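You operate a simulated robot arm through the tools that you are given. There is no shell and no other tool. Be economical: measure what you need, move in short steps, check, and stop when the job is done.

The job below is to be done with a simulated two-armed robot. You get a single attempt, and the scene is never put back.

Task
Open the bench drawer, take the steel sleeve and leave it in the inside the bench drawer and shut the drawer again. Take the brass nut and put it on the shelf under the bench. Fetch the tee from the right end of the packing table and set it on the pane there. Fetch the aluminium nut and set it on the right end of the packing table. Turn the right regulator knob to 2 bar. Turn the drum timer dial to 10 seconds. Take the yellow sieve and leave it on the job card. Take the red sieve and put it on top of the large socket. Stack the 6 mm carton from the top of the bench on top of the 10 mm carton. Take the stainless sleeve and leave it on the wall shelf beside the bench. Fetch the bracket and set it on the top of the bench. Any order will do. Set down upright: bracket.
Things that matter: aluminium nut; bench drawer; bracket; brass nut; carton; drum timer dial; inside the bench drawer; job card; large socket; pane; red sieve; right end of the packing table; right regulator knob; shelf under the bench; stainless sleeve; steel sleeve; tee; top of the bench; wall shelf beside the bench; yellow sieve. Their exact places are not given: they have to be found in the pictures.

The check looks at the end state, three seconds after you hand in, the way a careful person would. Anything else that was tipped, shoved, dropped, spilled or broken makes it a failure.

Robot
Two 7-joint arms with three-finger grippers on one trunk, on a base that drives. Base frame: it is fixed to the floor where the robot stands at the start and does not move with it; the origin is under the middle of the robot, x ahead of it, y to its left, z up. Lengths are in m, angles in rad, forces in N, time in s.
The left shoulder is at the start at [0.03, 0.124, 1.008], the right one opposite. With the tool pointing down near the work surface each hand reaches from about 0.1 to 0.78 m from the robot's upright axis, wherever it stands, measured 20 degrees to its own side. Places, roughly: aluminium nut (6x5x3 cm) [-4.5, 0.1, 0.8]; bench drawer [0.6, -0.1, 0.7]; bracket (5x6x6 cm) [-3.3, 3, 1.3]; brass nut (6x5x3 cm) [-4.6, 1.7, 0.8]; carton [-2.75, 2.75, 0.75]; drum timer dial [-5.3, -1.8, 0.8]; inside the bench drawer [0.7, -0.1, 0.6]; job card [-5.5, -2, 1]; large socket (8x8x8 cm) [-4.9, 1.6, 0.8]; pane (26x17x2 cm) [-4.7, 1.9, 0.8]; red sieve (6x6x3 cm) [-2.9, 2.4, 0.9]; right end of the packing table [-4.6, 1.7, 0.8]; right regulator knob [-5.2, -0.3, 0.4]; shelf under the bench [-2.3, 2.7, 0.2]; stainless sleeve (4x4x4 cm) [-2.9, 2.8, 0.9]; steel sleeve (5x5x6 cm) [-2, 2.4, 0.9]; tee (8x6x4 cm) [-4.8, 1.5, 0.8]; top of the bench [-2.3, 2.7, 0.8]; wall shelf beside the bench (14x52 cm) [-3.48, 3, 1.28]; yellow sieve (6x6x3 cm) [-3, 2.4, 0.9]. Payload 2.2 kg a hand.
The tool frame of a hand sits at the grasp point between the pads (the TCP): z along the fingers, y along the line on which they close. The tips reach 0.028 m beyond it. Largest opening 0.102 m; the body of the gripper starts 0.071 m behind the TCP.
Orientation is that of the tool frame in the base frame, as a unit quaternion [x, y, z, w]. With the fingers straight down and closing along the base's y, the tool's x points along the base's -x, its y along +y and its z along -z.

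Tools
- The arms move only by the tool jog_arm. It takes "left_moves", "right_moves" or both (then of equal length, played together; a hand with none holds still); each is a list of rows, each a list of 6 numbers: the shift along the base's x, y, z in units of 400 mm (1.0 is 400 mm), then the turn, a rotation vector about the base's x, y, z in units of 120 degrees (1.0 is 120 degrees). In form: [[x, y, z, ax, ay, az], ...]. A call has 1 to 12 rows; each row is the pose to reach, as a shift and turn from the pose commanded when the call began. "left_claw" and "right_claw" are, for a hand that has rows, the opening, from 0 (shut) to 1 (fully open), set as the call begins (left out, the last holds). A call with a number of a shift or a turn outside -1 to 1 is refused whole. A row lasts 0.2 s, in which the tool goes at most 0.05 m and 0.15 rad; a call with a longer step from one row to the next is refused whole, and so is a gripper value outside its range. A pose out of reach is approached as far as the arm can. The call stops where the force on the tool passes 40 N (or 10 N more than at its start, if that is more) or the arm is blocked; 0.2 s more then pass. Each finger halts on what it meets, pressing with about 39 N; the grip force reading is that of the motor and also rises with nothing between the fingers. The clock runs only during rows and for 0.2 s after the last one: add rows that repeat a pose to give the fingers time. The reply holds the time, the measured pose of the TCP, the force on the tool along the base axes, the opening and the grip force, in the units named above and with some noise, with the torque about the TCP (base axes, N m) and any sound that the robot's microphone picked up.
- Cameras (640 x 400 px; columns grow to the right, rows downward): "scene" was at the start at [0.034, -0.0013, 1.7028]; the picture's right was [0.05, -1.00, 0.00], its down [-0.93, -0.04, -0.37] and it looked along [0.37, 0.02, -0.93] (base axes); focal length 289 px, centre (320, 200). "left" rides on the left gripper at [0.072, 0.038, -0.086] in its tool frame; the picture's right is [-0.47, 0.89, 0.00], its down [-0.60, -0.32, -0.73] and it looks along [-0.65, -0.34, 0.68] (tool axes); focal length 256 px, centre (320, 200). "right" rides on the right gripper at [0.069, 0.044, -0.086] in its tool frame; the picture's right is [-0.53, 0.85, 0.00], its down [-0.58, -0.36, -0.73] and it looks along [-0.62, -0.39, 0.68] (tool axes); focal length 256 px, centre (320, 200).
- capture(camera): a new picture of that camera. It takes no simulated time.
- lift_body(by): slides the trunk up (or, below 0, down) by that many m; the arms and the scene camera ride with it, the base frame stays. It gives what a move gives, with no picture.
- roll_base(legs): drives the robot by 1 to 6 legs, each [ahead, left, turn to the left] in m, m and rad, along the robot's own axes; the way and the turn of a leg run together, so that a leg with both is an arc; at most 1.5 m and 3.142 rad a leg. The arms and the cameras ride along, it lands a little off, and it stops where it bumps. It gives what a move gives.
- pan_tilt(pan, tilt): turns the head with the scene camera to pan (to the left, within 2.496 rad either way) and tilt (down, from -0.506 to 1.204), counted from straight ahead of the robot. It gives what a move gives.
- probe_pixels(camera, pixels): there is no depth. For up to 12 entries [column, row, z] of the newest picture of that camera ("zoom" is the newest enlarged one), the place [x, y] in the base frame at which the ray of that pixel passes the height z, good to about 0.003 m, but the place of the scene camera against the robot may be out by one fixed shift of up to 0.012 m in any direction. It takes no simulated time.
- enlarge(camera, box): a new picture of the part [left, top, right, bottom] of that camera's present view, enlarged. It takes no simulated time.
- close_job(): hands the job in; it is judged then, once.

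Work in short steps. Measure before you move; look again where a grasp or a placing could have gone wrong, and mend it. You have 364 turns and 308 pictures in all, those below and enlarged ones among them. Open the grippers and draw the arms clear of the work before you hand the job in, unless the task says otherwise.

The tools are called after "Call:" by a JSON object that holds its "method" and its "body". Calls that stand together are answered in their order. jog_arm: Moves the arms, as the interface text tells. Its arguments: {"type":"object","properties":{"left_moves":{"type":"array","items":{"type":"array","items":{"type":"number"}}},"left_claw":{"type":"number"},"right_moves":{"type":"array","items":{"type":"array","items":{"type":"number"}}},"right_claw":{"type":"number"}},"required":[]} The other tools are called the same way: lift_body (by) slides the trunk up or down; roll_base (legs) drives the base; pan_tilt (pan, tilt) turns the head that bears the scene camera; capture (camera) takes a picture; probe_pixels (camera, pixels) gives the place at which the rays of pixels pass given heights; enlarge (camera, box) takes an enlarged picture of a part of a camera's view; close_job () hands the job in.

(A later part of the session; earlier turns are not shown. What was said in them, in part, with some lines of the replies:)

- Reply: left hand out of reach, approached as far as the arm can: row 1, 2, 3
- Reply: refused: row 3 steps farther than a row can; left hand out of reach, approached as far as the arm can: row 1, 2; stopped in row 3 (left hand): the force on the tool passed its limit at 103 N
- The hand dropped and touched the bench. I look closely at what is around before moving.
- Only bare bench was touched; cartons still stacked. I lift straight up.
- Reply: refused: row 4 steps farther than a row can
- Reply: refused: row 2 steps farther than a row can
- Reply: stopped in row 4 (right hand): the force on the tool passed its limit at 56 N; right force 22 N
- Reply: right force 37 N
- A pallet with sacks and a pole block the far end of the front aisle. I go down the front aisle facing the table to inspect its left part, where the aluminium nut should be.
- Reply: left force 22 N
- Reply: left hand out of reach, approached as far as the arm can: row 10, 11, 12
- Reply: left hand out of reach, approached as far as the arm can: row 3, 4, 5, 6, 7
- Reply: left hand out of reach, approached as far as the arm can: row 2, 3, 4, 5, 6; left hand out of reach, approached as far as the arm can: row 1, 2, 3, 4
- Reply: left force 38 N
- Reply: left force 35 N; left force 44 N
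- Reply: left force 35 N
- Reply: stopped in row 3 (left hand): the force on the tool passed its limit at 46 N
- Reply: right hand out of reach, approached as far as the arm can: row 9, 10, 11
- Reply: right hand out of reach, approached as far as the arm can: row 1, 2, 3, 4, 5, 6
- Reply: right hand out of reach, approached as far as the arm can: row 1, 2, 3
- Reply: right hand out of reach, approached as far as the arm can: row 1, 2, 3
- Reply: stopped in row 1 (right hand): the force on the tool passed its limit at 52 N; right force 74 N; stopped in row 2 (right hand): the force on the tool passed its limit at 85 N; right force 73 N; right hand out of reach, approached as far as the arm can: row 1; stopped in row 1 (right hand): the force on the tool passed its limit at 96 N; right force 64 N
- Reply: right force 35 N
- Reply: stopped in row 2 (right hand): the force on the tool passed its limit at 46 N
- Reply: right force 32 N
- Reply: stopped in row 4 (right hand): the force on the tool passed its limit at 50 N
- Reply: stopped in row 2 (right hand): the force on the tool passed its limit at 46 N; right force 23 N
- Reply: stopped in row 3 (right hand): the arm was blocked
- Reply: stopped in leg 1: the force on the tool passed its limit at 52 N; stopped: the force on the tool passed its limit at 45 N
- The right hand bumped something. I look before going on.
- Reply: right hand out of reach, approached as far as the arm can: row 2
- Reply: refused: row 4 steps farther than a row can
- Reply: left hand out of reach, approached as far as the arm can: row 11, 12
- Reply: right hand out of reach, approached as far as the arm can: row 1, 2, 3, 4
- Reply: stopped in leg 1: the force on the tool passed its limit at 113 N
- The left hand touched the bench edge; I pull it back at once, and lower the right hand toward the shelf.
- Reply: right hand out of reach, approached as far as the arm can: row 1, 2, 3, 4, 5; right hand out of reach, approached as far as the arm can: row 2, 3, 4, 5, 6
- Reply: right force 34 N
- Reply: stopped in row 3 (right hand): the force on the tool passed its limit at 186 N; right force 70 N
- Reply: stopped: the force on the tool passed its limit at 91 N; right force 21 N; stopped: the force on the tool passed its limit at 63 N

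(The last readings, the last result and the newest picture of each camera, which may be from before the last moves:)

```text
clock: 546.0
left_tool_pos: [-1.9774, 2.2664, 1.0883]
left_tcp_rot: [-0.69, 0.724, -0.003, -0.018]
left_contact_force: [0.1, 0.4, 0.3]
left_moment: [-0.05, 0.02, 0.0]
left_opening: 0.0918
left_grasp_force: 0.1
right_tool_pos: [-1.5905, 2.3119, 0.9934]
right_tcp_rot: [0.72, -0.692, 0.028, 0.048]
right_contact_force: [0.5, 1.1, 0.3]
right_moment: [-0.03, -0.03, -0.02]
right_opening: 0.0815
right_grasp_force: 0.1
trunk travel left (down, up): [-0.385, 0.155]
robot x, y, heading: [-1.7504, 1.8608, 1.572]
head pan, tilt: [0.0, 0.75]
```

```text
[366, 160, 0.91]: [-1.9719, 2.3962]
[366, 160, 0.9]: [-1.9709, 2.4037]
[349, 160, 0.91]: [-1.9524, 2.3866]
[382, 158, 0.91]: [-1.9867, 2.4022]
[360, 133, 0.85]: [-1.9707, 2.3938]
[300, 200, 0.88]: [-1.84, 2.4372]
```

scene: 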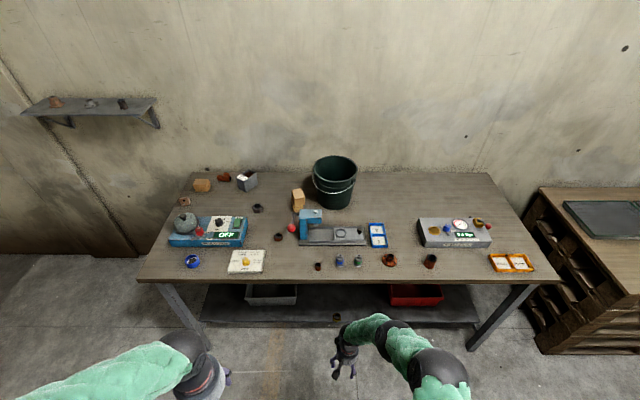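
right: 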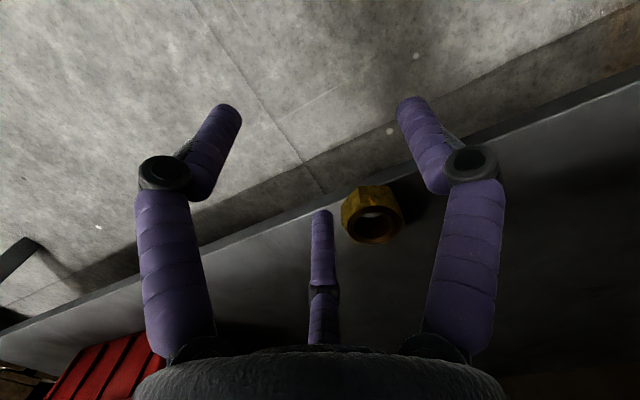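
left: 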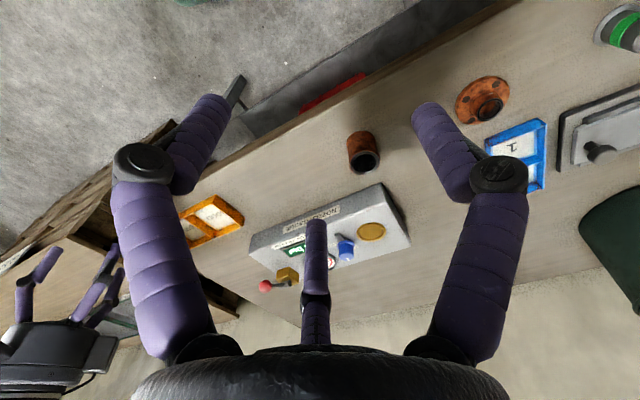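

Call:
{"method": "jog_arm", "body": {"left_moves": [[0.01, 0.1, 0, 0, 0, 0], [0.018, 0.2, 0, 0, 0, 0], [0.018, 0.3, -0.02, 0, 0, 0], [0.018, 0.325, -0.12, 0, 0, 0], [0.018, 0.325, -0.24, 0, 0, 0], [0.018, 0.325, -0.34, 0, 0, 0], [0.018, 0.325, -0.43, 0, 0, 0], [0.018, 0.325, -0.487, 0, 0, 0], [0.018, 0.325, -0.487, 0, 0, 0]]}}

Call:
{"method": "capture", "body": {"camera": "left"}}

```text
clock: 548.0
left_tool_pos: [-1.9706, 2.3942, 0.893]
left_tcp_rot: [-0.69, 0.724, -0.004, -0.017]
left_contact_force: [0.4, -0.9, 0.0]
left_moment: [0.0, 0.01, -0.01]
left_opening: 0.0917
left_grasp_force: 0.0
right_tool_pos: [-1.5892, 2.3122, 0.9944]
right_tcp_rot: [0.72, -0.692, 0.026, 0.048]
right_contact_force: [0.5, -0.1, 0.5]
right_moment: [0.01, 0.02, -0.01]
right_opening: 0.0817
right_grasp_force: 0.0
trunk travel left (down, up): [-0.385, 0.155]
robot x, y, heading: [-1.7535, 1.8602, 1.576]
head pan, tilt: [0.0, 0.75]
```

```text
71 pictures are left
```

left: 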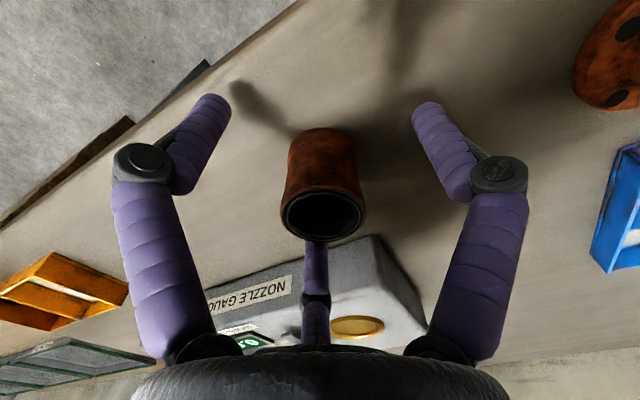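

Sleeve is centred between the fingers. Close, lift, tuck back.

Call:
{"method": "jog_arm", "body": {"left_moves": [[0, 0, 0, 0, 0, 0], [0, 0, 0, 0, 0, 0], [0, 0, 0, 0, 0, 0], [0, 0, 0, 0, 0, 0]], "left_claw": 0}}

Call:
{"method": "jog_arm", "body": {"left_moves": [[0, 0, 0.05, 0, 0, 0], [0, 0, 0.15, 0, 0, 0], [0, 0, 0.27, 0, 0, 0], [-0.02, -0.06, 0.37, 0, 0, 0], [-0.04, -0.14, 0.45, 0, 0, 0], [-0.06, -0.23, 0.5, 0, 0, 0], [-0.06, -0.32, 0.52, 0, 0, 0], [-0.06, -0.4, 0.52, 0, 0, 0]]}}

Call:
{"method": "capture", "body": {"camera": "left"}}

```text
clock: 549.0
left_tool_pos: [-1.9703, 2.3956, 0.8928]
left_tcp_rot: [-0.691, 0.723, -0.003, -0.017]
left_contact_force: [0.6, 3.4, 7.2]
left_moment: [0.17, -0.19, 0.06]
left_opening: 0.039
left_grasp_force: 39.2
right_tool_pos: [-1.5891, 2.3121, 0.994]
right_tcp_rot: [0.72, -0.692, 0.027, 0.048]
right_contact_force: [0.8, 0.6, -0.9]
right_moment: [-0.02, 0.03, -0.01]
right_opening: 0.0814
right_grasp_force: 0.0
trunk travel left (down, up): [-0.385, 0.155]
robot x, y, heading: [-1.7504, 1.8584, 1.573]
head pan, tilt: [0.0, 0.75]
```

```text
clock: 550.8
left_tool_pos: [-1.9939, 2.2342, 1.1014]
left_tcp_rot: [-0.689, 0.725, -0.002, -0.016]
left_contact_force: [-0.1, 0.6, -2.8]
left_moment: [0.01, 0.01, 0.02]
left_opening: 0.0388
left_grasp_force: 39.3
right_tool_pos: [-1.5913, 2.3115, 0.9952]
right_tcp_rot: [0.72, -0.692, 0.027, 0.048]
right_contact_force: [-0.3, -0.2, -0.1]
right_moment: [0.02, 0.01, 0.01]
right_opening: 0.0814
right_grasp_force: 0.1
trunk travel left (down, up): [-0.385, 0.155]
robot x, y, heading: [-1.7516, 1.8551, 1.568]
head pan, tilt: [0.0, 0.75]
```

```text
70 pictures are left
```

left: 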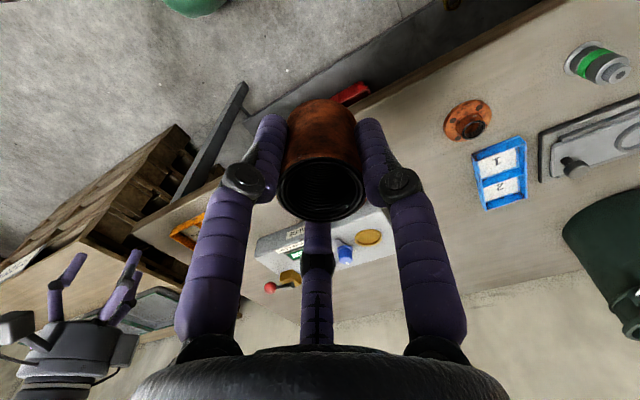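

Steel sleeve held. Now drive back to the first bench.

Call:
{"method": "roll_base", "body": {"legs": [[-0.6, 0, 0], [0, 0, -1.57], [0.6, 0, 0], [0, -1.27, 0], [0.55, 0, 0]]}}

Call:
{"method": "pan_tilt", "body": {"pan": 0, "tilt": 0.75}}

Call:
{"method": "capture", "body": {"camera": "scene"}}

```text
clock: 569.8
left_tool_pos: [-0.2242, 0.2128, 1.1011]
left_tcp_rot: [0.033, 0.999, 0.01, -0.014]
left_contact_force: [-1.0, -1.1, -2.4]
left_moment: [0.02, 0.01, -0.01]
left_opening: 0.0389
left_grasp_force: 38.9
right_tool_pos: [-0.155, -0.1938, 0.9935]
right_tcp_rot: [-0.011, 0.998, 0.015, -0.054]
right_contact_force: [0.9, 0.4, -0.6]
right_moment: [0.01, 0.0, 0.0]
right_opening: 0.0817
right_grasp_force: 0.1
trunk travel left (down, up): [-0.385, 0.155]
robot x, y, heading: [-0.6055, -0.0239, -0.016]
head pan, tilt: [0.0, 0.75]
```

```text
clock: 570.4
left_tool_pos: [-0.2251, 0.2116, 1.1011]
left_tcp_rot: [0.034, 0.999, 0.01, -0.014]
left_contact_force: [0.9, -0.2, -2.8]
left_moment: [0.02, 0.01, -0.01]
left_opening: 0.0392
left_grasp_force: 38.9
right_tool_pos: [-0.1555, -0.1947, 0.9951]
right_tcp_rot: [-0.011, 0.998, 0.016, -0.053]
right_contact_force: [0.4, 0.0, 0.0]
right_moment: [-0.02, -0.03, 0.02]
right_opening: 0.0815
right_grasp_force: 0.1
trunk travel left (down, up): [-0.385, 0.155]
robot x, y, heading: [-0.6036, -0.0224, -0.014]
head pan, tilt: [0.0, 0.75]
```

```text
69 pictures are left
```

scene: 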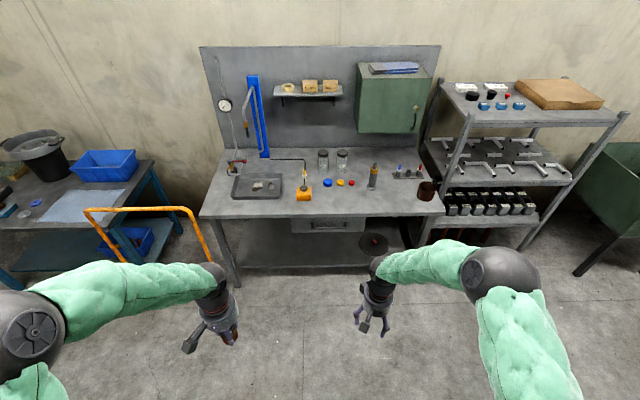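

Call:
{"method": "enlarge", "body": {"camera": "scene", "box": [250, 180, 430, 290]}}

Call:
{"method": "probe_pixels", "body": {"camera": "scene", "pixels": [[320, 216, 0.85], [320, 218, 0.8], [330, 225, 0.7], [330, 225, 0.68], [291, 228, 0.7], [365, 226, 0.7], [375, 243, 0.45], [202, 217, 0.85], [442, 215, 0.85], [230, 280, 0]]}}

```text
3.56 times, centred on (340, 235) of scene
```

zoom: 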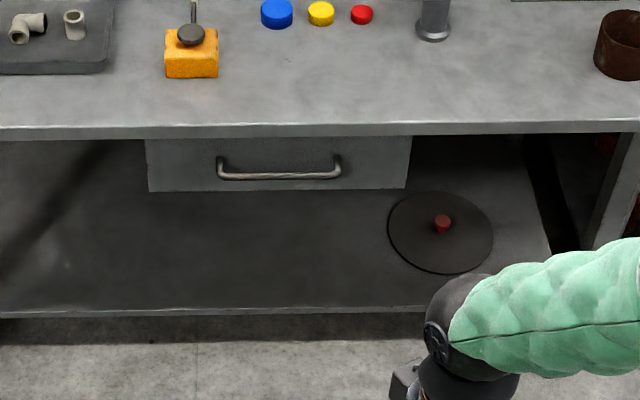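

```text
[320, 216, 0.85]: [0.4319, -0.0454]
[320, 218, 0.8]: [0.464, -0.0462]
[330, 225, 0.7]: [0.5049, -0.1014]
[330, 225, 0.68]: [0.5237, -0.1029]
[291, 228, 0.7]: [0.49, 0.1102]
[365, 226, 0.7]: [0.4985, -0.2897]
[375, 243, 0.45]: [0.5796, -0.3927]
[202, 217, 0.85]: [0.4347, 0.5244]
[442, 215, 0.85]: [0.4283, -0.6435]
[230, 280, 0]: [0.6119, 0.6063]
```

Bench edge x≈0.43; drawer handle bar ≈(0.476, −0.18…0, z 0.73), under the overhang, so I need a horizontal hand. I tuck the left hand up/back and pitch the right hand forward.

Call:
{"method": "jog_arm", "body": {"right_moves": [[0.01, 0.03, 0, -0.001, -0.0667, 0], [0.02, 0.06, 0, -0.002, -0.1333, 0], [0.03, 0.09, 0, -0.003, -0.2, 0], [0.04, 0.12, 0, -0.004, -0.2667, 0], [0.06, 0.15, 0, -0.005, -0.3333, 0], [0.08, 0.18, 0, -0.006, -0.4, 0], [0.1, 0.21, 0, -0.007, -0.4667, 0], [0.11, 0.24, 0, -0.008, -0.5333, 0], [0.12, 0.27, 0, -0.009, -0.6, 0], [0.13, 0.3, 0, -0.01, -0.6667, 0], [0.14, 0.33, 0, -0.01, -0.7333, 0], [0.14, 0.35, 0, -0.01, -0.795, 0]], "left_moves": [[-0.03, 0.01, 0.05, 0, 0, 0], [-0.06, 0.02, 0.1, 0, 0, 0], [-0.09, 0.03, 0.15, 0, 0, 0], [-0.12, 0.04, 0.2, 0, 0, 0], [-0.15, 0.05, 0.25, 0, 0, 0], [-0.18, 0.06, 0.3, 0, 0, 0], [-0.21, 0.07, 0.35, 0, 0, 0], [-0.24, 0.08, 0.4, 0, 0, 0], [-0.27, 0.09, 0.45, 0, 0, 0], [-0.3, 0.1, 0.5, 0, 0, 0], [-0.3, 0.1, 0.5, 0, 0, 0], [-0.3, 0.1, 0.5, 0, 0, 0]]}}

Call:
{"method": "capture", "body": {"camera": "scene"}}

```text
clock: 573.0
left_tool_pos: [-0.3446, 0.2513, 1.3013]
left_tcp_rot: [0.034, 0.999, 0.01, -0.015]
left_contact_force: [1.0, -0.2, -2.5]
left_moment: [0.01, 0.04, 0.0]
left_opening: 0.0392
left_grasp_force: 39.0
right_tool_pos: [-0.0906, -0.0406, 1.0025]
right_tcp_rot: [-0.013, 0.75, -0.011, 0.661]
right_contact_force: [-0.4, 0.8, 0.1]
right_moment: [0.01, 0.01, -0.01]
right_opening: 0.0815
right_grasp_force: 0.1
right hand out of reach, approached as far as the arm can: row 10, 11, 12
trunk travel left (down, up): [-0.385, 0.155]
robot x, y, heading: [-0.6047, -0.0202, -0.015]
head pan, tilt: [0.0, 0.75]
```

```text
67 pictures are left
```

scene: 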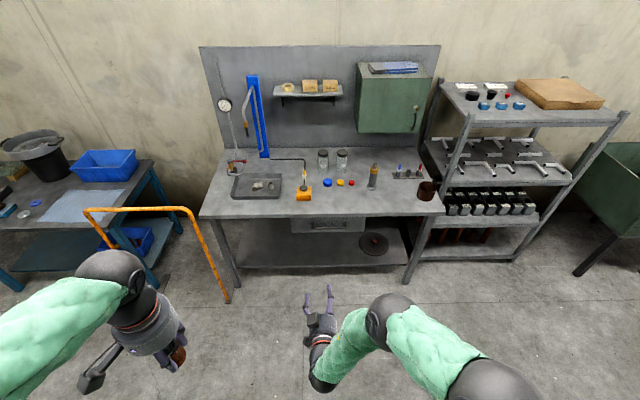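

Horizontal within 7°. Now roll the right hand 90° (about −x) for vertical closing, and lower the trunk by 0.27.

Call:
{"method": "jog_arm", "body": {"right_moves": [[0, 0, 0, -0.0625, 0, 0], [0, 0, 0, -0.125, 0, 0], [0, 0, 0, -0.1875, 0, 0], [0, 0, 0, -0.25, 0, 0], [0, 0, 0, -0.3125, 0, 0], [0, 0, 0, -0.375, 0, 0], [0, 0, 0, -0.4375, 0, 0], [0, 0, 0, -0.5, 0, 0], [0, 0, 0, -0.5625, 0, 0], [0, 0, 0, -0.625, 0, 0], [0, 0, 0, -0.6875, 0, 0], [0, 0, 0, -0.75, 0, 0]], "right_claw": 0.6}}

Call:
{"method": "lift_body", "body": {"by": -0.27}}

Call:
{"method": "roll_base", "body": {"legs": [[0.3, -0.11, 0.012]]}}

Call:
{"method": "capture", "body": {"camera": "right"}}

Call:
{"method": "capture", "body": {"camera": "scene"}}

```text
clock: 575.6
left_tool_pos: [-0.346, 0.2509, 1.3021]
left_tcp_rot: [0.034, 0.999, 0.009, -0.014]
left_contact_force: [-0.5, -0.2, -2.5]
left_moment: [-0.01, 0.0, -0.03]
left_opening: 0.039
left_grasp_force: 38.8
right_tool_pos: [-0.0914, -0.0419, 1.0032]
right_tcp_rot: [0.478, -0.521, 0.539, -0.457]
right_contact_force: [0.7, -0.3, 0.6]
right_moment: [0.01, 0.02, -0.05]
right_opening: 0.0612
right_grasp_force: 0.1
trunk travel left (down, up): [-0.385, 0.155]
robot x, y, heading: [-0.6049, -0.0205, -0.021]
head pan, tilt: [0.0, 0.75]
```

```text
clock: 578.3
left_tool_pos: [-0.3459, 0.2521, 1.0335]
left_tcp_rot: [0.034, 0.999, 0.01, -0.013]
left_contact_force: [0.2, -0.2, -2.5]
left_moment: [-0.02, 0.03, -0.02]
left_opening: 0.0391
left_grasp_force: 39.2
right_tool_pos: [-0.0909, -0.0409, 0.7333]
right_tcp_rot: [0.476, -0.522, 0.539, -0.458]
right_contact_force: [-0.1, 0.8, -0.3]
right_moment: [-0.01, 0.01, 0.01]
right_opening: 0.0611
right_grasp_force: 0.0
trunk travel left (down, up): [-0.115, 0.425]
robot x, y, heading: [-0.6053, -0.0246, -0.013]
head pan, tilt: [0.0, 0.75]
```

```text
clock: 580.5
left_tool_pos: [-0.049, 0.1429, 1.032]
left_tcp_rot: [0.027, 0.999, 0.01, -0.014]
left_contact_force: [0.0, 0.1, -2.1]
left_moment: [-0.01, 0.02, 0.0]
left_opening: 0.0392
left_grasp_force: 39.5
right_tool_pos: [0.2101, -0.144, 0.7339]
right_tcp_rot: [0.481, -0.519, 0.535, -0.462]
right_contact_force: [-0.7, 0.1, 0.1]
right_moment: [0.04, 0.0, 0.01]
right_opening: 0.0613
right_grasp_force: 0.0
trunk travel left (down, up): [-0.115, 0.425]
robot x, y, heading: [-0.3084, -0.1368, -0.001]
head pan, tilt: [0.0, 0.75]
```

```text
66 pictures are left
```

right: 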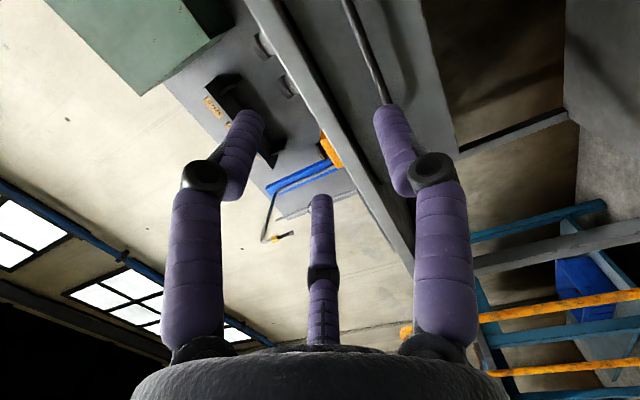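

```text
65 pictures are left
```

scene: 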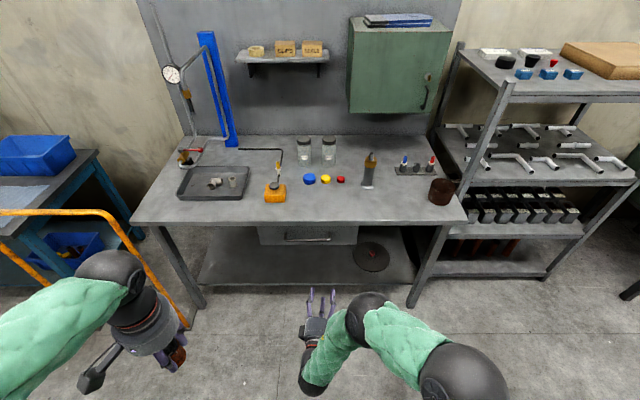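

Call:
{"method": "probe_pixels", "body": {"camera": "scene", "pixels": [[286, 240, 0.73], [330, 239, 0.73], [308, 240, 0.7], [308, 240, 0.76], [308, 225, 0.85], [308, 225, 0.82]]}}

Call:
{"method": "probe_pixels", "body": {"camera": "right", "pixels": [[372, 65, 0.72], [372, 65, 0.74], [372, 65, 0.76], [385, 100, 0.74], [385, 100, 0.76]]}}

Call:
{"method": "enlarge", "body": {"camera": "scene", "box": [250, 210, 380, 330]}}

```text
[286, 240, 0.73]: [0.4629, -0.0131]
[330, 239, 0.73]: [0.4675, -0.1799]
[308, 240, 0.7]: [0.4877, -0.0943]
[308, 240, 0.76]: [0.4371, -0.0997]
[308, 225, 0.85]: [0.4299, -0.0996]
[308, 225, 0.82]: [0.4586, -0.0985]
```

```text
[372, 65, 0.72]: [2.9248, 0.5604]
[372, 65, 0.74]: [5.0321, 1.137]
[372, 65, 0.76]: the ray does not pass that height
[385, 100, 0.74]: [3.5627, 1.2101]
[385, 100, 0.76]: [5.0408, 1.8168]
```

```text
3.33 times, centred on (315, 270) of scene
```

zoom: 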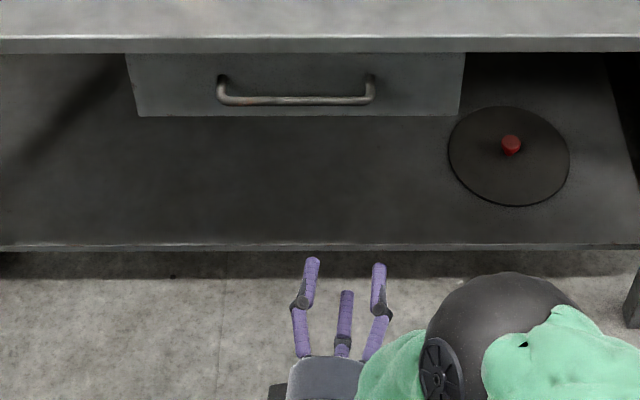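

Handle bar ≈(0.49, y −0.18…−0.01, z 0.697). I lower 36 mm and advance.

Call:
{"method": "lift_body", "body": {"by": -0.036}}

Call:
{"method": "roll_base", "body": {"legs": [[0.2, 0, 0]]}}

Call:
{"method": "capture", "body": {"camera": "right"}}

Call:
{"method": "capture", "body": {"camera": "scene"}}

```text
clock: 581.3
left_tool_pos: [-0.0484, 0.142, 0.998]
left_tcp_rot: [0.026, 1.0, 0.01, -0.014]
left_contact_force: [0.6, -0.8, -2.5]
left_moment: [-0.04, -0.04, -0.02]
left_opening: 0.039
left_grasp_force: 39.0
right_tool_pos: [0.2094, -0.1445, 0.698]
right_tcp_rot: [0.481, -0.518, 0.535, -0.462]
right_contact_force: [-0.7, 0.0, 0.0]
right_moment: [-0.01, 0.0, -0.02]
right_opening: 0.0612
right_grasp_force: 0.2
trunk travel left (down, up): [-0.079, 0.461]
robot x, y, heading: [-0.3028, -0.1345, -0.001]
head pan, tilt: [0.0, 0.75]
```

```text
clock: 582.9
left_tool_pos: [0.1512, 0.1426, 0.9958]
left_tcp_rot: [0.027, 0.999, 0.01, -0.015]
left_contact_force: [-0.2, -0.3, -2.1]
left_moment: [0.0, -0.01, 0.01]
left_opening: 0.0389
left_grasp_force: 39.5
right_tool_pos: [0.408, -0.1463, 0.6979]
right_tcp_rot: [0.48, -0.519, 0.535, -0.462]
right_contact_force: [0.5, 0.3, -1.0]
right_moment: [0.03, -0.01, -0.01]
right_opening: 0.0609
right_grasp_force: 0.1
trunk travel left (down, up): [-0.079, 0.461]
robot x, y, heading: [-0.1056, -0.1353, -0.009]
head pan, tilt: [0.0, 0.75]
```

```text
63 pictures are left
```

right: 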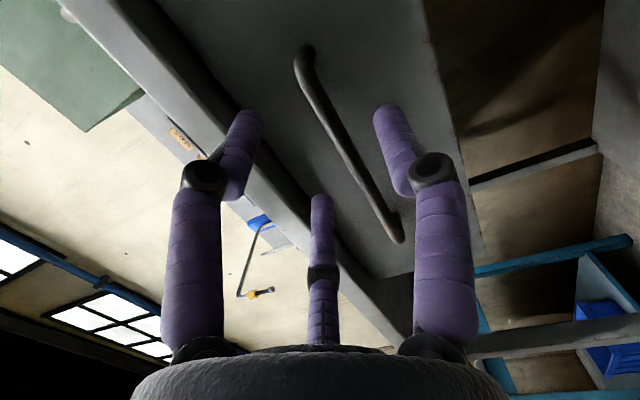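

```text
62 pictures are left
```

scene: 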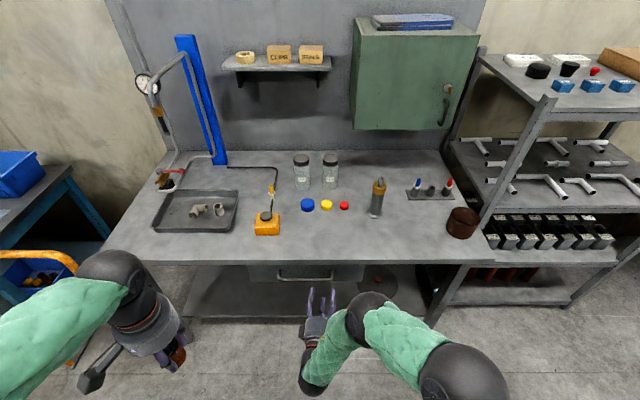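

Call:
{"method": "probe_pixels", "body": {"camera": "right", "pixels": [[318, 95, 0.69], [318, 95, 0.71], [345, 140, 0.69], [345, 140, 0.71], [345, 140, 0.73], [320, 185, 0.698]]}}

Call:
{"method": "probe_pixels", "body": {"camera": "scene", "pixels": [[305, 279, 0.68], [305, 279, 0.7], [305, 279, 0.72]]}}

```text
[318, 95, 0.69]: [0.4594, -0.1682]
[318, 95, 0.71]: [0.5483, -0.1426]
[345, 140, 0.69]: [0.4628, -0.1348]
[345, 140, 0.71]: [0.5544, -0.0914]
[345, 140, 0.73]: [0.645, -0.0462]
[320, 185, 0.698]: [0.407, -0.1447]
```

```text
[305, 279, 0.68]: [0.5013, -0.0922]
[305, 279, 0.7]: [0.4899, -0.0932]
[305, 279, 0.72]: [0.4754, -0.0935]
```

Bar at x≈0.491, z≈0.697: height matches. Advance 8 cm and grip.

Call:
{"method": "roll_base", "body": {"legs": [[0.08, 0, 0]]}}

Call:
{"method": "jog_arm", "body": {"right_moves": [[0, 0, 0, 0, 0, 0], [0, 0, 0, 0, 0, 0], [0, 0, 0, 0, 0, 0]], "right_claw": 0}}

Call:
{"method": "capture", "body": {"camera": "right"}}

```text
clock: 583.9
left_tool_pos: [0.2308, 0.1413, 0.9968]
left_tcp_rot: [0.026, 1.0, 0.01, -0.013]
left_contact_force: [0.5, 0.6, -2.7]
left_moment: [0.01, 0.01, 0.03]
left_opening: 0.039
left_grasp_force: 38.7
right_tool_pos: [0.4881, -0.1459, 0.6982]
right_tcp_rot: [0.48, -0.519, 0.535, -0.462]
right_contact_force: [-5.9, -0.4, 1.2]
right_moment: [0.15, -0.17, 0.23]
right_opening: 0.0624
right_grasp_force: 0.8
trunk travel left (down, up): [-0.079, 0.461]
robot x, y, heading: [-0.0252, -0.1342, -0.003]
head pan, tilt: [0.0, 0.75]
```

```text
clock: 584.7
left_tool_pos: [0.2294, 0.1424, 0.9962]
left_tcp_rot: [0.027, 1.0, 0.009, -0.013]
left_contact_force: [0.2, 0.5, -2.5]
left_moment: [-0.02, 0.01, 0.0]
left_opening: 0.0392
left_grasp_force: 39.1
right_tool_pos: [0.4891, -0.1448, 0.7]
right_tcp_rot: [0.48, -0.517, 0.536, -0.463]
right_contact_force: [-5.4, 14.3, 12.7]
right_moment: [0.88, 0.11, 0.32]
right_opening: 0.0186
right_grasp_force: 43.7
trunk travel left (down, up): [-0.079, 0.461]
robot x, y, heading: [-0.0275, -0.1353, -0.006]
head pan, tilt: [0.0, 0.75]
```

```text
61 pictures are left
```

right: 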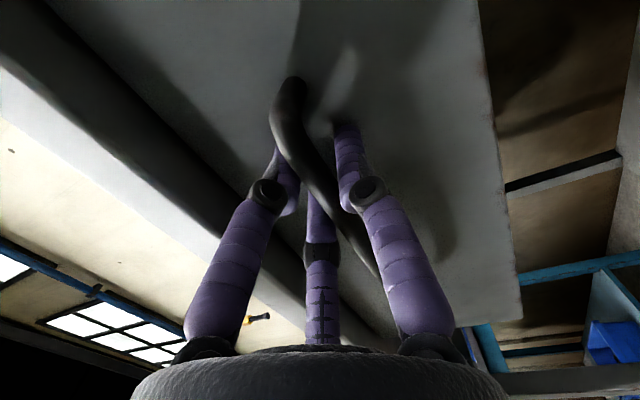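

Handle gripped (18 mm). Pull by backing the base 0.26 m.

Call:
{"method": "roll_base", "body": {"legs": [[-0.1, 0, 0]]}}

Call:
{"method": "roll_base", "body": {"legs": [[-0.16, 0, 0]]}}

Call:
{"method": "pan_tilt", "body": {"pan": 0, "tilt": 0.95}}

Call:
{"method": "capture", "body": {"camera": "scene"}}

```text
clock: 585.9
left_tool_pos: [0.1297, 0.1424, 0.9959]
left_tcp_rot: [0.026, 1.0, 0.009, -0.012]
left_contact_force: [-0.5, 0.5, -2.0]
left_moment: [-0.01, -0.01, 0.01]
left_opening: 0.0388
left_grasp_force: 38.8
right_tool_pos: [0.3889, -0.1447, 0.7001]
right_tcp_rot: [0.479, -0.518, 0.536, -0.463]
right_contact_force: [-1.1, 19.8, 19.5]
right_moment: [1.17, 0.23, -0.5]
right_opening: 0.0189
right_grasp_force: 43.9
trunk travel left (down, up): [-0.079, 0.461]
robot x, y, heading: [-0.1224, -0.1394, -0.005]
head pan, tilt: [0.0, 0.75]
```

```text
clock: 587.3
left_tool_pos: [-0.0292, 0.1428, 0.9962]
left_tcp_rot: [0.026, 1.0, 0.01, -0.013]
left_contact_force: [0.1, 0.9, -2.9]
left_moment: [0.02, -0.06, 0.02]
left_opening: 0.0389
left_grasp_force: 39.3
right_tool_pos: [0.2292, -0.145, 0.7002]
right_tcp_rot: [0.479, -0.519, 0.536, -0.463]
right_contact_force: [-1.6, 2.8, 11.2]
right_moment: [1.11, 0.13, 0.11]
right_opening: 0.0187
right_grasp_force: 44.0
trunk travel left (down, up): [-0.079, 0.461]
robot x, y, heading: [-0.2834, -0.1346, -0.007]
head pan, tilt: [0.0, 0.75]
```

```text
clock: 588.0
left_tool_pos: [-0.0281, 0.1426, 0.996]
left_tcp_rot: [0.026, 1.0, 0.01, -0.014]
left_contact_force: [-0.1, -0.6, -2.7]
left_moment: [-0.03, -0.01, -0.02]
left_opening: 0.039
left_grasp_force: 39.6
right_tool_pos: [0.2301, -0.1449, 0.6987]
right_tcp_rot: [0.48, -0.518, 0.535, -0.463]
right_contact_force: [1.7, 0.3, 4.9]
right_moment: [1.02, 0.0, 0.01]
right_opening: 0.0186
right_grasp_force: 43.7
trunk travel left (down, up): [-0.079, 0.461]
robot x, y, heading: [-0.2773, -0.1394, -0.001]
head pan, tilt: [0.0, 0.949]
```

```text
60 pictures are left
```

scene: 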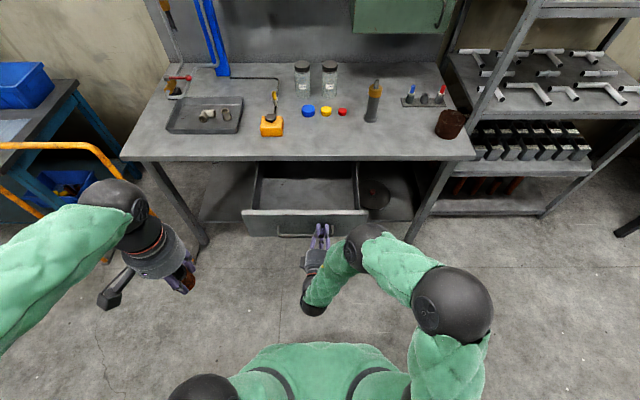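

Drawer is open and empty. I measure the interior for placing.

Call:
{"method": "enlarge", "body": {"camera": "scene", "box": [220, 140, 400, 250]}}

Call:
{"method": "probe_pixels", "body": {"camera": "scene", "pixels": [[243, 210, 0.75], [367, 210, 0.75], [295, 195, 0.66], [285, 190, 0.66], [300, 162, 0.85], [256, 207, 0.66], [250, 235, 0.65]]}}

```text
3.56 times, centred on (310, 195) of scene
```

zoom: 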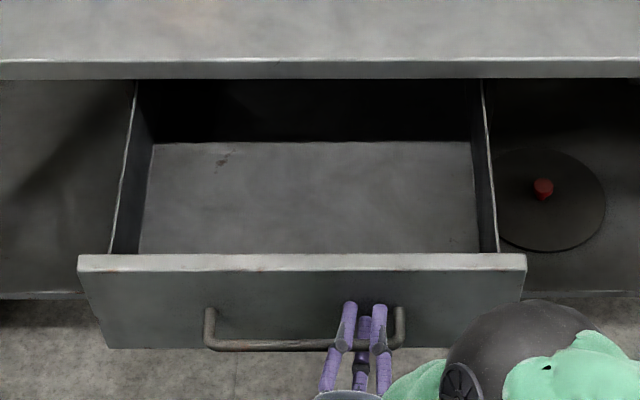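

```text
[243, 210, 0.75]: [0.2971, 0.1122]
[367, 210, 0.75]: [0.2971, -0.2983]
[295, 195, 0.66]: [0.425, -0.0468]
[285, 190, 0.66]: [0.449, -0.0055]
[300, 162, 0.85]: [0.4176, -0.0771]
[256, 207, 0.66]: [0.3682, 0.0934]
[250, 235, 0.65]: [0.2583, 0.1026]
```

I bring the sleeve over the drawer interior (0.335, 0.0) at height, then lower.

Call:
{"method": "jog_arm", "body": {"left_moves": [[0.09, -0.035, 0, 0, 0, 0], [0.18, -0.07, 0, 0, 0, 0], [0.27, -0.105, 0, 0, 0, 0], [0.36, -0.14, 0, 0, 0, 0], [0.45, -0.175, 0, 0, 0, 0], [0.54, -0.21, 0, 0, 0, 0], [0.63, -0.245, 0, 0, 0, 0], [0.72, -0.28, 0, 0, 0, 0], [0.81, -0.32, 0, 0, 0, 0], [0.9, -0.35, 0, 0, 0, 0], [0.905, -0.356, -0.1, 0, 0, 0], [0.905, -0.356, -0.2, 0, 0, 0]]}}

Call:
{"method": "capture", "body": {"camera": "scene"}}

Call:
{"method": "capture", "body": {"camera": "left"}}

```text
clock: 590.6
left_tool_pos: [0.3327, -0.0002, 0.9157]
left_tcp_rot: [0.027, 1.0, 0.009, -0.014]
left_contact_force: [0.2, -0.4, -3.3]
left_moment: [-0.02, 0.02, 0.02]
left_opening: 0.0391
left_grasp_force: 39.4
right_tool_pos: [0.2302, -0.1461, 0.6993]
right_tcp_rot: [0.479, -0.519, 0.536, -0.463]
right_contact_force: [1.4, 1.3, 11.2]
right_moment: [1.05, 0.02, -0.11]
right_opening: 0.0184
right_grasp_force: 43.4
trunk travel left (down, up): [-0.079, 0.461]
robot x, y, heading: [-0.2863, -0.1341, -0.002]
head pan, tilt: [0.0, 0.949]
```

```text
58 pictures are left
```

scene: 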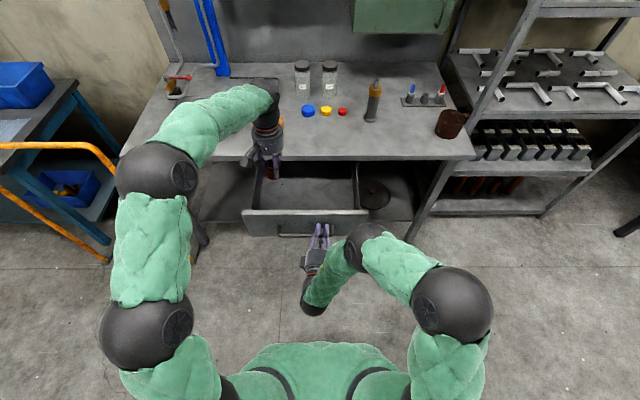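

```text
57 pictures are left
```

left: 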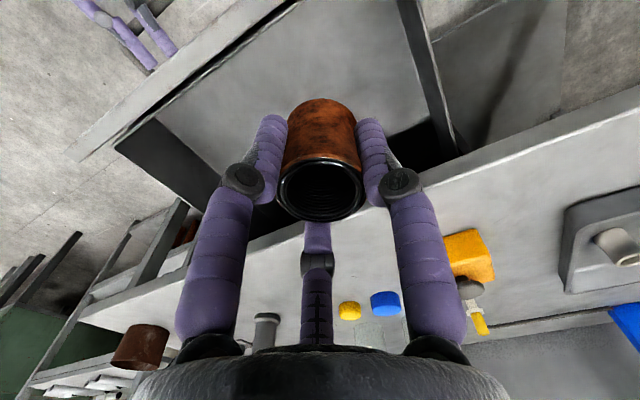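

Call:
{"method": "jog_arm", "body": {"left_moves": [[0, 0, -0.1, 0, 0, 0], [0, 0, -0.2, 0, 0, 0], [0, 0, -0.3, 0, 0, 0], [0, 0, -0.4, 0, 0, 0], [0, 0, -0.48, 0, 0, 0], [0, 0, -0.51, 0, 0, 0], [0, 0, -0.52, 0, 0, 0], [0, 0, -0.53, 0, 0, 0], [0, 0, -0.54, 0, 0, 0], [0, 0, -0.55, 0, 0, 0]]}}

```text
clock: 592.8
left_tool_pos: [0.3328, 0.0003, 0.6952]
left_tcp_rot: [0.026, 1.0, 0.01, -0.014]
left_contact_force: [0.0, 0.5, -2.0]
left_moment: [0.03, 0.02, 0.0]
left_opening: 0.0392
left_grasp_force: 38.9
right_tool_pos: [0.2297, -0.1461, 0.6989]
right_tcp_rot: [0.479, -0.518, 0.536, -0.464]
right_contact_force: [0.0, 1.5, 14.8]
right_moment: [1.06, 0.09, -0.02]
right_opening: 0.0187
right_grasp_force: 43.7
trunk travel left (down, up): [-0.079, 0.461]
robot x, y, heading: [-0.286, -0.1378, -0.003]
head pan, tilt: [0.0, 0.949]
```

Call:
{"method": "jog_arm", "body": {"left_moves": [[0, 0, -0.01, 0, 0, 0], [0, 0, -0.02, 0, 0, 0], [0, 0, -0.03, 0, 0, 0], [0, 0, -0.04, 0, 0, 0], [0, 0, -0.05, 0, 0, 0], [0, 0, -0.06, 0, 0, 0], [0, 0, -0.07, 0, 0, 0], [0, 0, -0.08, 0, 0, 0]]}}

```text
clock: 593.9
left_tool_pos: [0.3361, 0.0009, 0.6848]
left_tcp_rot: [0.023, 1.0, 0.011, -0.012]
left_contact_force: [-0.5, -2.3, 8.9]
left_moment: [0.82, 0.83, 0.17]
left_opening: 0.039
left_grasp_force: 39.3
right_tool_pos: [0.2321, -0.1453, 0.699]
right_tcp_rot: [0.479, -0.519, 0.536, -0.463]
right_contact_force: [0.6, -0.6, 4.0]
right_moment: [0.81, -0.04, 0.35]
right_opening: 0.0185
right_grasp_force: 43.7
trunk travel left (down, up): [-0.079, 0.461]
robot x, y, heading: [-0.2866, -0.1318, -0.003]
head pan, tilt: [0.0, 0.949]
stopped in row 5 (left hand): the force on the tool passed its limit at 46 N (the readings are from after the stop); the commanded pose is now the measured one
```

Contact as predicted (floor ≈0.64). Release and lift the left hand out.

Call:
{"method": "jog_arm", "body": {"left_moves": [[0, 0, 0, 0, 0, 0], [0, 0, 0, 0, 0, 0], [0, 0, 0, 0, 0, 0]], "left_claw": 0.75}}

Call:
{"method": "jog_arm", "body": {"left_moves": [[-0.01, 0, 0.08, 0, 0, 0], [-0.01, 0, 0.18, 0, 0, 0], [-0.01, 0, 0.28, 0, 0, 0], [-0.01, 0, 0.38, 0, 0, 0], [-0.01, 0, 0.48, 0, 0, 0], [-0.02, 0, 0.58, 0, 0, 0], [-0.08, 0.03, 0.66, 0, 0, 0], [-0.16, 0.06, 0.72, 0, 0, 0], [-0.26, 0.1, 0.75, 0, 0, 0], [-0.36, 0.14, 0.75, 0, 0, 0], [-0.46, 0.18, 0.75, 0, 0, 0], [-0.56, 0.22, 0.75, 0, 0, 0]]}}

Call:
{"method": "capture", "body": {"camera": "scene"}}

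Call:
{"method": "enlarge", "body": {"camera": "scene", "box": [220, 140, 400, 250]}}

```text
clock: 594.7
left_tool_pos: [0.3371, 0.0015, 0.6866]
left_tcp_rot: [0.024, 1.0, 0.011, -0.01]
left_contact_force: [19.2, 2.2, 3.4]
left_moment: [-0.03, 0.87, 0.34]
left_opening: 0.0676
left_grasp_force: 0.1
right_tool_pos: [0.2302, -0.1465, 0.6985]
right_tcp_rot: [0.48, -0.518, 0.535, -0.463]
right_contact_force: [-18.3, -4.8, 20.8]
right_moment: [1.25, 0.18, 0.19]
right_opening: 0.0189
right_grasp_force: 44.0
trunk travel left (down, up): [-0.079, 0.461]
robot x, y, heading: [-0.2845, -0.1341, -0.01]
head pan, tilt: [0.0, 0.949]
```

```text
clock: 595.0
left_tool_pos: [0.3359, 0.0007, 0.6943]
left_tcp_rot: [0.025, 1.0, 0.01, -0.01]
left_contact_force: [16.8, 3.3, -2.1]
left_moment: [-0.22, 0.39, 0.24]
left_opening: 0.0677
left_grasp_force: 0.0
right_tool_pos: [0.2283, -0.1443, 0.6996]
right_tcp_rot: [0.479, -0.518, 0.537, -0.464]
right_contact_force: [-17.3, -1.1, 8.6]
right_moment: [1.16, 0.06, -0.09]
right_opening: 0.0184
right_grasp_force: 43.5
trunk travel left (down, up): [-0.079, 0.461]
robot x, y, heading: [-0.2856, -0.1353, -0.002]
head pan, tilt: [0.0, 0.949]
stopped in row 1 (right hand): the force on the tool passed its limit at 60 N (the readings are from after the stop); the commanded pose is now the measured one
```

```text
56 pictures are left
```

scene: 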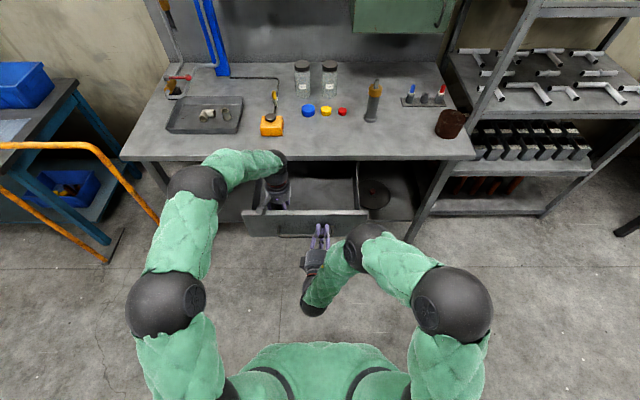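

```text
3.56 times, centred on (310, 195) of scene
```

zoom: 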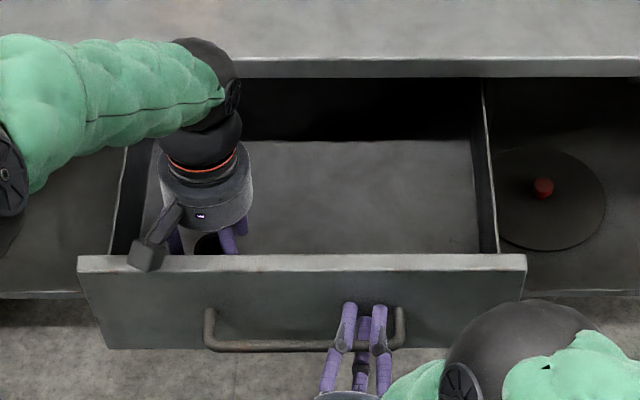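

The left wrist camera housing leans on the drawer front. I loosen the right grip and raise the left hand while moving it slightly inward.

Call:
{"method": "jog_arm", "body": {"right_moves": [[0, 0, 0, 0, 0, 0], [0, 0, 0, 0, 0, 0], [0, 0, 0, 0, 0, 0]], "right_claw": 0.5}}

Call:
{"method": "jog_arm", "body": {"left_moves": [[0.02, 0, 0.03, 0, 0, 0], [0.03, 0, 0.1, 0, 0, 0], [0.03, 0, 0.2, 0, 0, 0], [0.03, 0, 0.3, 0, 0, 0], [0.03, 0, 0.4, 0, 0, 0], [0.02, 0, 0.5, 0, 0, 0]]}}

Call:
{"method": "capture", "body": {"camera": "left"}}

```text
clock: 595.9
left_tool_pos: [0.3333, 0.0003, 0.693]
left_tcp_rot: [0.025, 1.0, 0.011, -0.012]
left_contact_force: [17.1, 3.8, 3.7]
left_moment: [-0.39, 0.75, 0.2]
left_opening: 0.0693
left_grasp_force: 0.1
right_tool_pos: [0.2279, -0.1449, 0.6989]
right_tcp_rot: [0.48, -0.518, 0.535, -0.463]
right_contact_force: [-15.7, -1.8, -4.2]
right_moment: [-0.18, 1.0, 0.16]
right_opening: 0.0445
right_grasp_force: 0.0
trunk travel left (down, up): [-0.079, 0.461]
robot x, y, heading: [-0.2839, -0.1354, -0.005]
head pan, tilt: [0.0, 0.949]
```

```text
clock: 597.2
left_tool_pos: [0.3406, 0.0017, 0.8929]
left_tcp_rot: [0.025, 1.0, 0.009, -0.015]
left_contact_force: [0.1, -0.8, 0.1]
left_moment: [0.0, 0.01, -0.02]
left_opening: 0.0765
left_grasp_force: 0.1
right_tool_pos: [0.2304, -0.1441, 0.7002]
right_tcp_rot: [0.479, -0.518, 0.536, -0.464]
right_contact_force: [0.3, 0.3, 0.0]
right_moment: [0.01, 0.01, -0.01]
right_opening: 0.0511
right_grasp_force: 0.0
trunk travel left (down, up): [-0.079, 0.461]
robot x, y, heading: [-0.2804, -0.1353, -0.003]
head pan, tilt: [0.0, 0.949]
```

```text
54 pictures are left
```

left: 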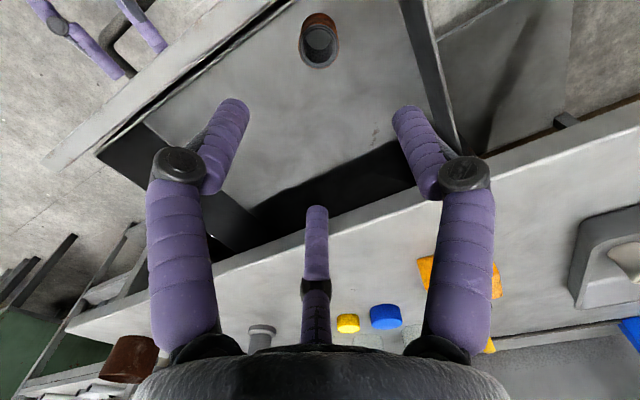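

Sleeve stands in the drawer. I retract the left hand, regrip the handle and push the drawer shut with the base.

Call:
{"method": "jog_arm", "body": {"left_moves": [[0, 0, 0.1, 0, 0, 0], [-0.04, 0.02, 0.2, 0, 0, 0], [-0.12, 0.05, 0.25, 0, 0, 0], [-0.22, 0.08, 0.25, 0, 0, 0], [-0.32, 0.12, 0.25, 0, 0, 0], [-0.42, 0.16, 0.25, 0, 0, 0], [-0.52, 0.2, 0.25, 0, 0, 0], [-0.62, 0.24, 0.25, 0, 0, 0], [-0.72, 0.28, 0.25, 0, 0, 0], [-0.82, 0.32, 0.25, 0, 0, 0], [-0.92, 0.36, 0.25, 0, 0, 0]]}}

Call:
{"method": "jog_arm", "body": {"right_moves": [[0, 0, 0, 0, 0, 0], [0, 0, 0, 0, 0, 0], [0, 0, 0, 0, 0, 0]], "right_claw": 0}}

Call:
{"method": "roll_base", "body": {"legs": [[0.2, 0, 0]]}}

Call:
{"method": "capture", "body": {"camera": "scene"}}

```text
clock: 599.6
left_tool_pos: [-0.0287, 0.143, 0.9931]
left_tcp_rot: [0.025, 1.0, 0.009, -0.014]
left_contact_force: [0.3, 0.4, -0.4]
left_moment: [-0.02, 0.02, 0.01]
left_opening: 0.0764
left_grasp_force: 0.0
right_tool_pos: [0.229, -0.1441, 0.6996]
right_tcp_rot: [0.479, -0.517, 0.536, -0.465]
right_contact_force: [-0.6, 0.8, 0.4]
right_moment: [0.03, 0.03, 0.01]
right_opening: 0.0507
right_grasp_force: 0.0
trunk travel left (down, up): [-0.079, 0.461]
robot x, y, heading: [-0.2815, -0.1341, -0.0]
head pan, tilt: [0.0, 0.949]
```

```text
clock: 600.5
left_tool_pos: [-0.0277, 0.1444, 0.9943]
left_tcp_rot: [0.025, 1.0, 0.01, -0.014]
left_contact_force: [-0.4, 1.3, 0.1]
left_moment: [0.02, -0.04, -0.01]
left_opening: 0.0767
left_grasp_force: 0.1
right_tool_pos: [0.23, -0.1444, 0.6998]
right_tcp_rot: [0.479, -0.518, 0.536, -0.464]
right_contact_force: [0.4, 1.4, -2.7]
right_moment: [0.68, 0.01, -0.25]
right_opening: 0.019
right_grasp_force: 44.3
trunk travel left (down, up): [-0.079, 0.461]
robot x, y, heading: [-0.2892, -0.1354, -0.004]
head pan, tilt: [0.0, 0.949]
```

```text
clock: 602.1
left_tool_pos: [0.1756, 0.1436, 0.994]
left_tcp_rot: [0.025, 1.0, 0.01, -0.014]
left_contact_force: [0.9, 0.1, 0.6]
left_moment: [0.0, 0.0, -0.01]
left_opening: 0.0766
left_grasp_force: 0.1
right_tool_pos: [0.4323, -0.1447, 0.6993]
right_tcp_rot: [0.48, -0.518, 0.536, -0.463]
right_contact_force: [0.7, 10.0, -5.5]
right_moment: [0.87, -0.1, 0.0]
right_opening: 0.019
right_grasp_force: 44.0
trunk travel left (down, up): [-0.079, 0.461]
robot x, y, heading: [-0.0796, -0.134, -0.006]
head pan, tilt: [0.0, 0.949]
```

```text
53 pictures are left
```

scene: 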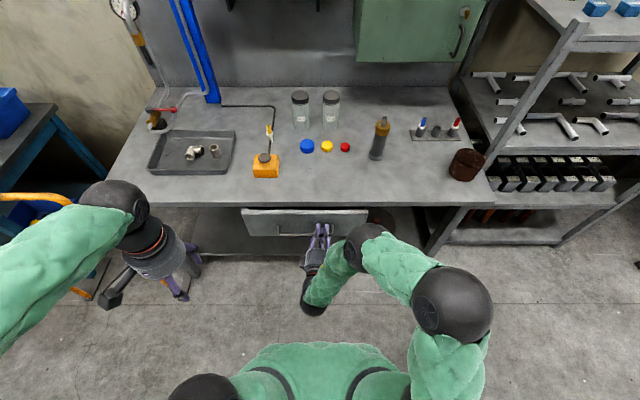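

Push the remaining 6 cm.

Call:
{"method": "roll_base", "body": {"legs": [[0.055, 0, 0]]}}

Call:
{"method": "roll_base", "body": {"legs": [[0.008, 0, 0]]}}

Call:
{"method": "enlarge", "body": {"camera": "scene", "box": [220, 170, 400, 280]}}

```text
clock: 603.0
left_tool_pos: [0.2294, 0.144, 0.993]
left_tcp_rot: [0.024, 1.0, 0.01, -0.013]
left_contact_force: [0.2, 0.8, -0.1]
left_moment: [0.01, -0.01, 0.0]
left_opening: 0.0766
left_grasp_force: 0.1
right_tool_pos: [0.486, -0.1441, 0.7002]
right_tcp_rot: [0.48, -0.517, 0.535, -0.465]
right_contact_force: [-1.3, 4.6, -4.8]
right_moment: [0.76, -0.02, 0.02]
right_opening: 0.0188
right_grasp_force: 43.9
trunk travel left (down, up): [-0.079, 0.461]
robot x, y, heading: [-0.0246, -0.1357, -0.003]
head pan, tilt: [0.0, 0.949]
```

```text
clock: 603.8
left_tool_pos: [0.234, 0.1423, 0.9938]
left_tcp_rot: [0.026, 0.999, 0.01, -0.015]
left_contact_force: [0.4, 0.1, 0.2]
left_moment: [-0.03, 0.02, 0.02]
left_opening: 0.0762
left_grasp_force: 0.0
right_tool_pos: [0.4873, -0.1431, 0.6992]
right_tcp_rot: [0.481, -0.515, 0.535, -0.466]
right_contact_force: [-10.5, -1.2, 9.2]
right_moment: [0.96, 0.06, -0.08]
right_opening: 0.0188
right_grasp_force: 44.3
trunk travel left (down, up): [-0.079, 0.461]
robot x, y, heading: [-0.0228, -0.1385, -0.001]
head pan, tilt: [0.0, 0.949]
stopped in leg 1: the force on the tool passed its limit at 51 N (the readings are from after the stop); the commanded pose is now the measured one
```

```text
3.56 times, centred on (310, 225) of scene
```

zoom: 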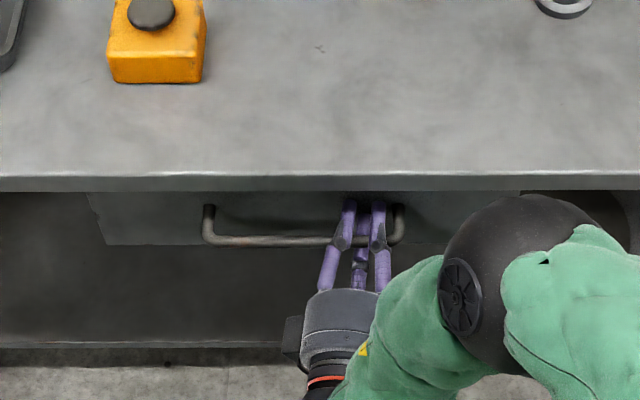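

Drawer is firmly shut. Open the gripper and back straight off.

Call:
{"method": "jog_arm", "body": {"right_moves": [[0, 0, 0, 0, 0, 0], [0, 0, 0, 0, 0, 0], [0, 0, 0, 0, 0, 0]], "right_claw": 0.6}}

Call:
{"method": "roll_base", "body": {"legs": [[-0.4, 0, 0]]}}

Call:
{"method": "pan_tilt", "body": {"pan": 0, "tilt": 0.75}}

Call:
{"method": "capture", "body": {"camera": "scene"}}

Call:
{"method": "enlarge", "body": {"camera": "scene", "box": [220, 190, 420, 310]}}

```text
clock: 604.6
left_tool_pos: [0.2334, 0.1441, 0.9937]
left_tcp_rot: [0.025, 1.0, 0.01, -0.015]
left_contact_force: [-0.1, 0.4, -0.1]
left_moment: [0.04, 0.01, -0.01]
left_opening: 0.0762
left_grasp_force: 0.0
right_tool_pos: [0.4879, -0.1433, 0.6996]
right_tcp_rot: [0.482, -0.516, 0.535, -0.465]
right_contact_force: [-1.7, -0.3, -1.3]
right_moment: [-0.01, -0.01, 0.11]
right_opening: 0.0609
right_grasp_force: 0.1
trunk travel left (down, up): [-0.079, 0.461]
robot x, y, heading: [-0.0232, -0.1395, -0.004]
head pan, tilt: [0.0, 0.949]
```

```text
clock: 607.1
left_tool_pos: [-0.1639, 0.1443, 0.9937]
left_tcp_rot: [0.025, 1.0, 0.01, -0.014]
left_contact_force: [-0.1, 0.3, 0.1]
left_moment: [-0.02, 0.01, -0.06]
left_opening: 0.0762
left_grasp_force: 0.1
right_tool_pos: [0.0898, -0.1433, 0.6987]
right_tcp_rot: [0.482, -0.516, 0.534, -0.465]
right_contact_force: [-0.1, 0.1, 0.3]
right_moment: [-0.01, 0.0, -0.03]
right_opening: 0.0615
right_grasp_force: 0.1
trunk travel left (down, up): [-0.079, 0.461]
robot x, y, heading: [-0.4198, -0.1353, -0.008]
head pan, tilt: [0.0, 0.949]
```

```text
clock: 607.9
left_tool_pos: [-0.1636, 0.1439, 0.9917]
left_tcp_rot: [0.024, 1.0, 0.01, -0.014]
left_contact_force: [0.0, 0.9, 0.0]
left_moment: [-0.02, 0.02, -0.02]
left_opening: 0.0768
left_grasp_force: 0.1
right_tool_pos: [0.09, -0.1432, 0.6984]
right_tcp_rot: [0.481, -0.516, 0.535, -0.465]
right_contact_force: [0.2, 0.4, 1.1]
right_moment: [0.01, 0.04, 0.0]
right_opening: 0.0612
right_grasp_force: 0.1
trunk travel left (down, up): [-0.079, 0.461]
robot x, y, heading: [-0.4204, -0.136, -0.006]
head pan, tilt: [0.0, 0.75]
```

```text
51 pictures are left
```

scene: 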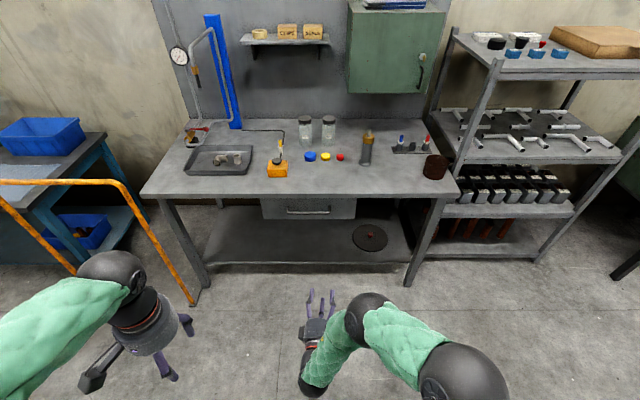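

```text
3.20 times, centred on (320, 250) of scene
```

zoom: 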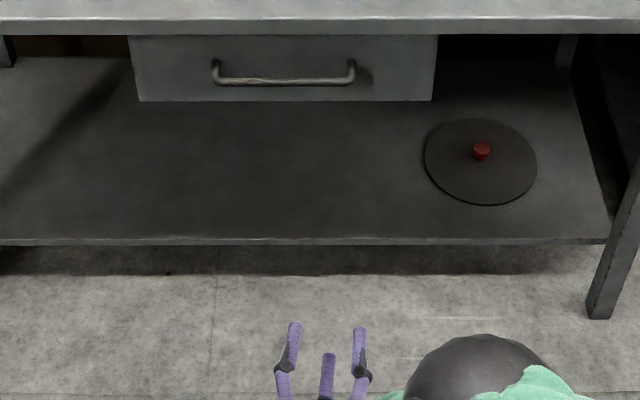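

The drawer is shut, both hands are empty, open and clear of the work. Handing in.

Call:
{"method": "close_job", "body": {}}

```text
The job is handed in.
```

I finished all eleven steps and handed the job in. Each was checked in the pictures, except the sleeve in the drawer, which I saw standing there before shutting it. Some contacts along the way:
- **Cartons:** the stacked pair was nudged about 1.5–2 cm and turned together, but the 6 mm carton is still on the 10 mm one.
- **Brass nut:** it was dragged toward the front of the lower shelf when I let go and now sits just inside the edge.
- **Bumps:** the hands hit the front edge of the bench once, the lower shelf (up to 186 N), the cabinet leg or hose, and something by the regulator once each. I saw nothing else out of place in the pictures afterwards.
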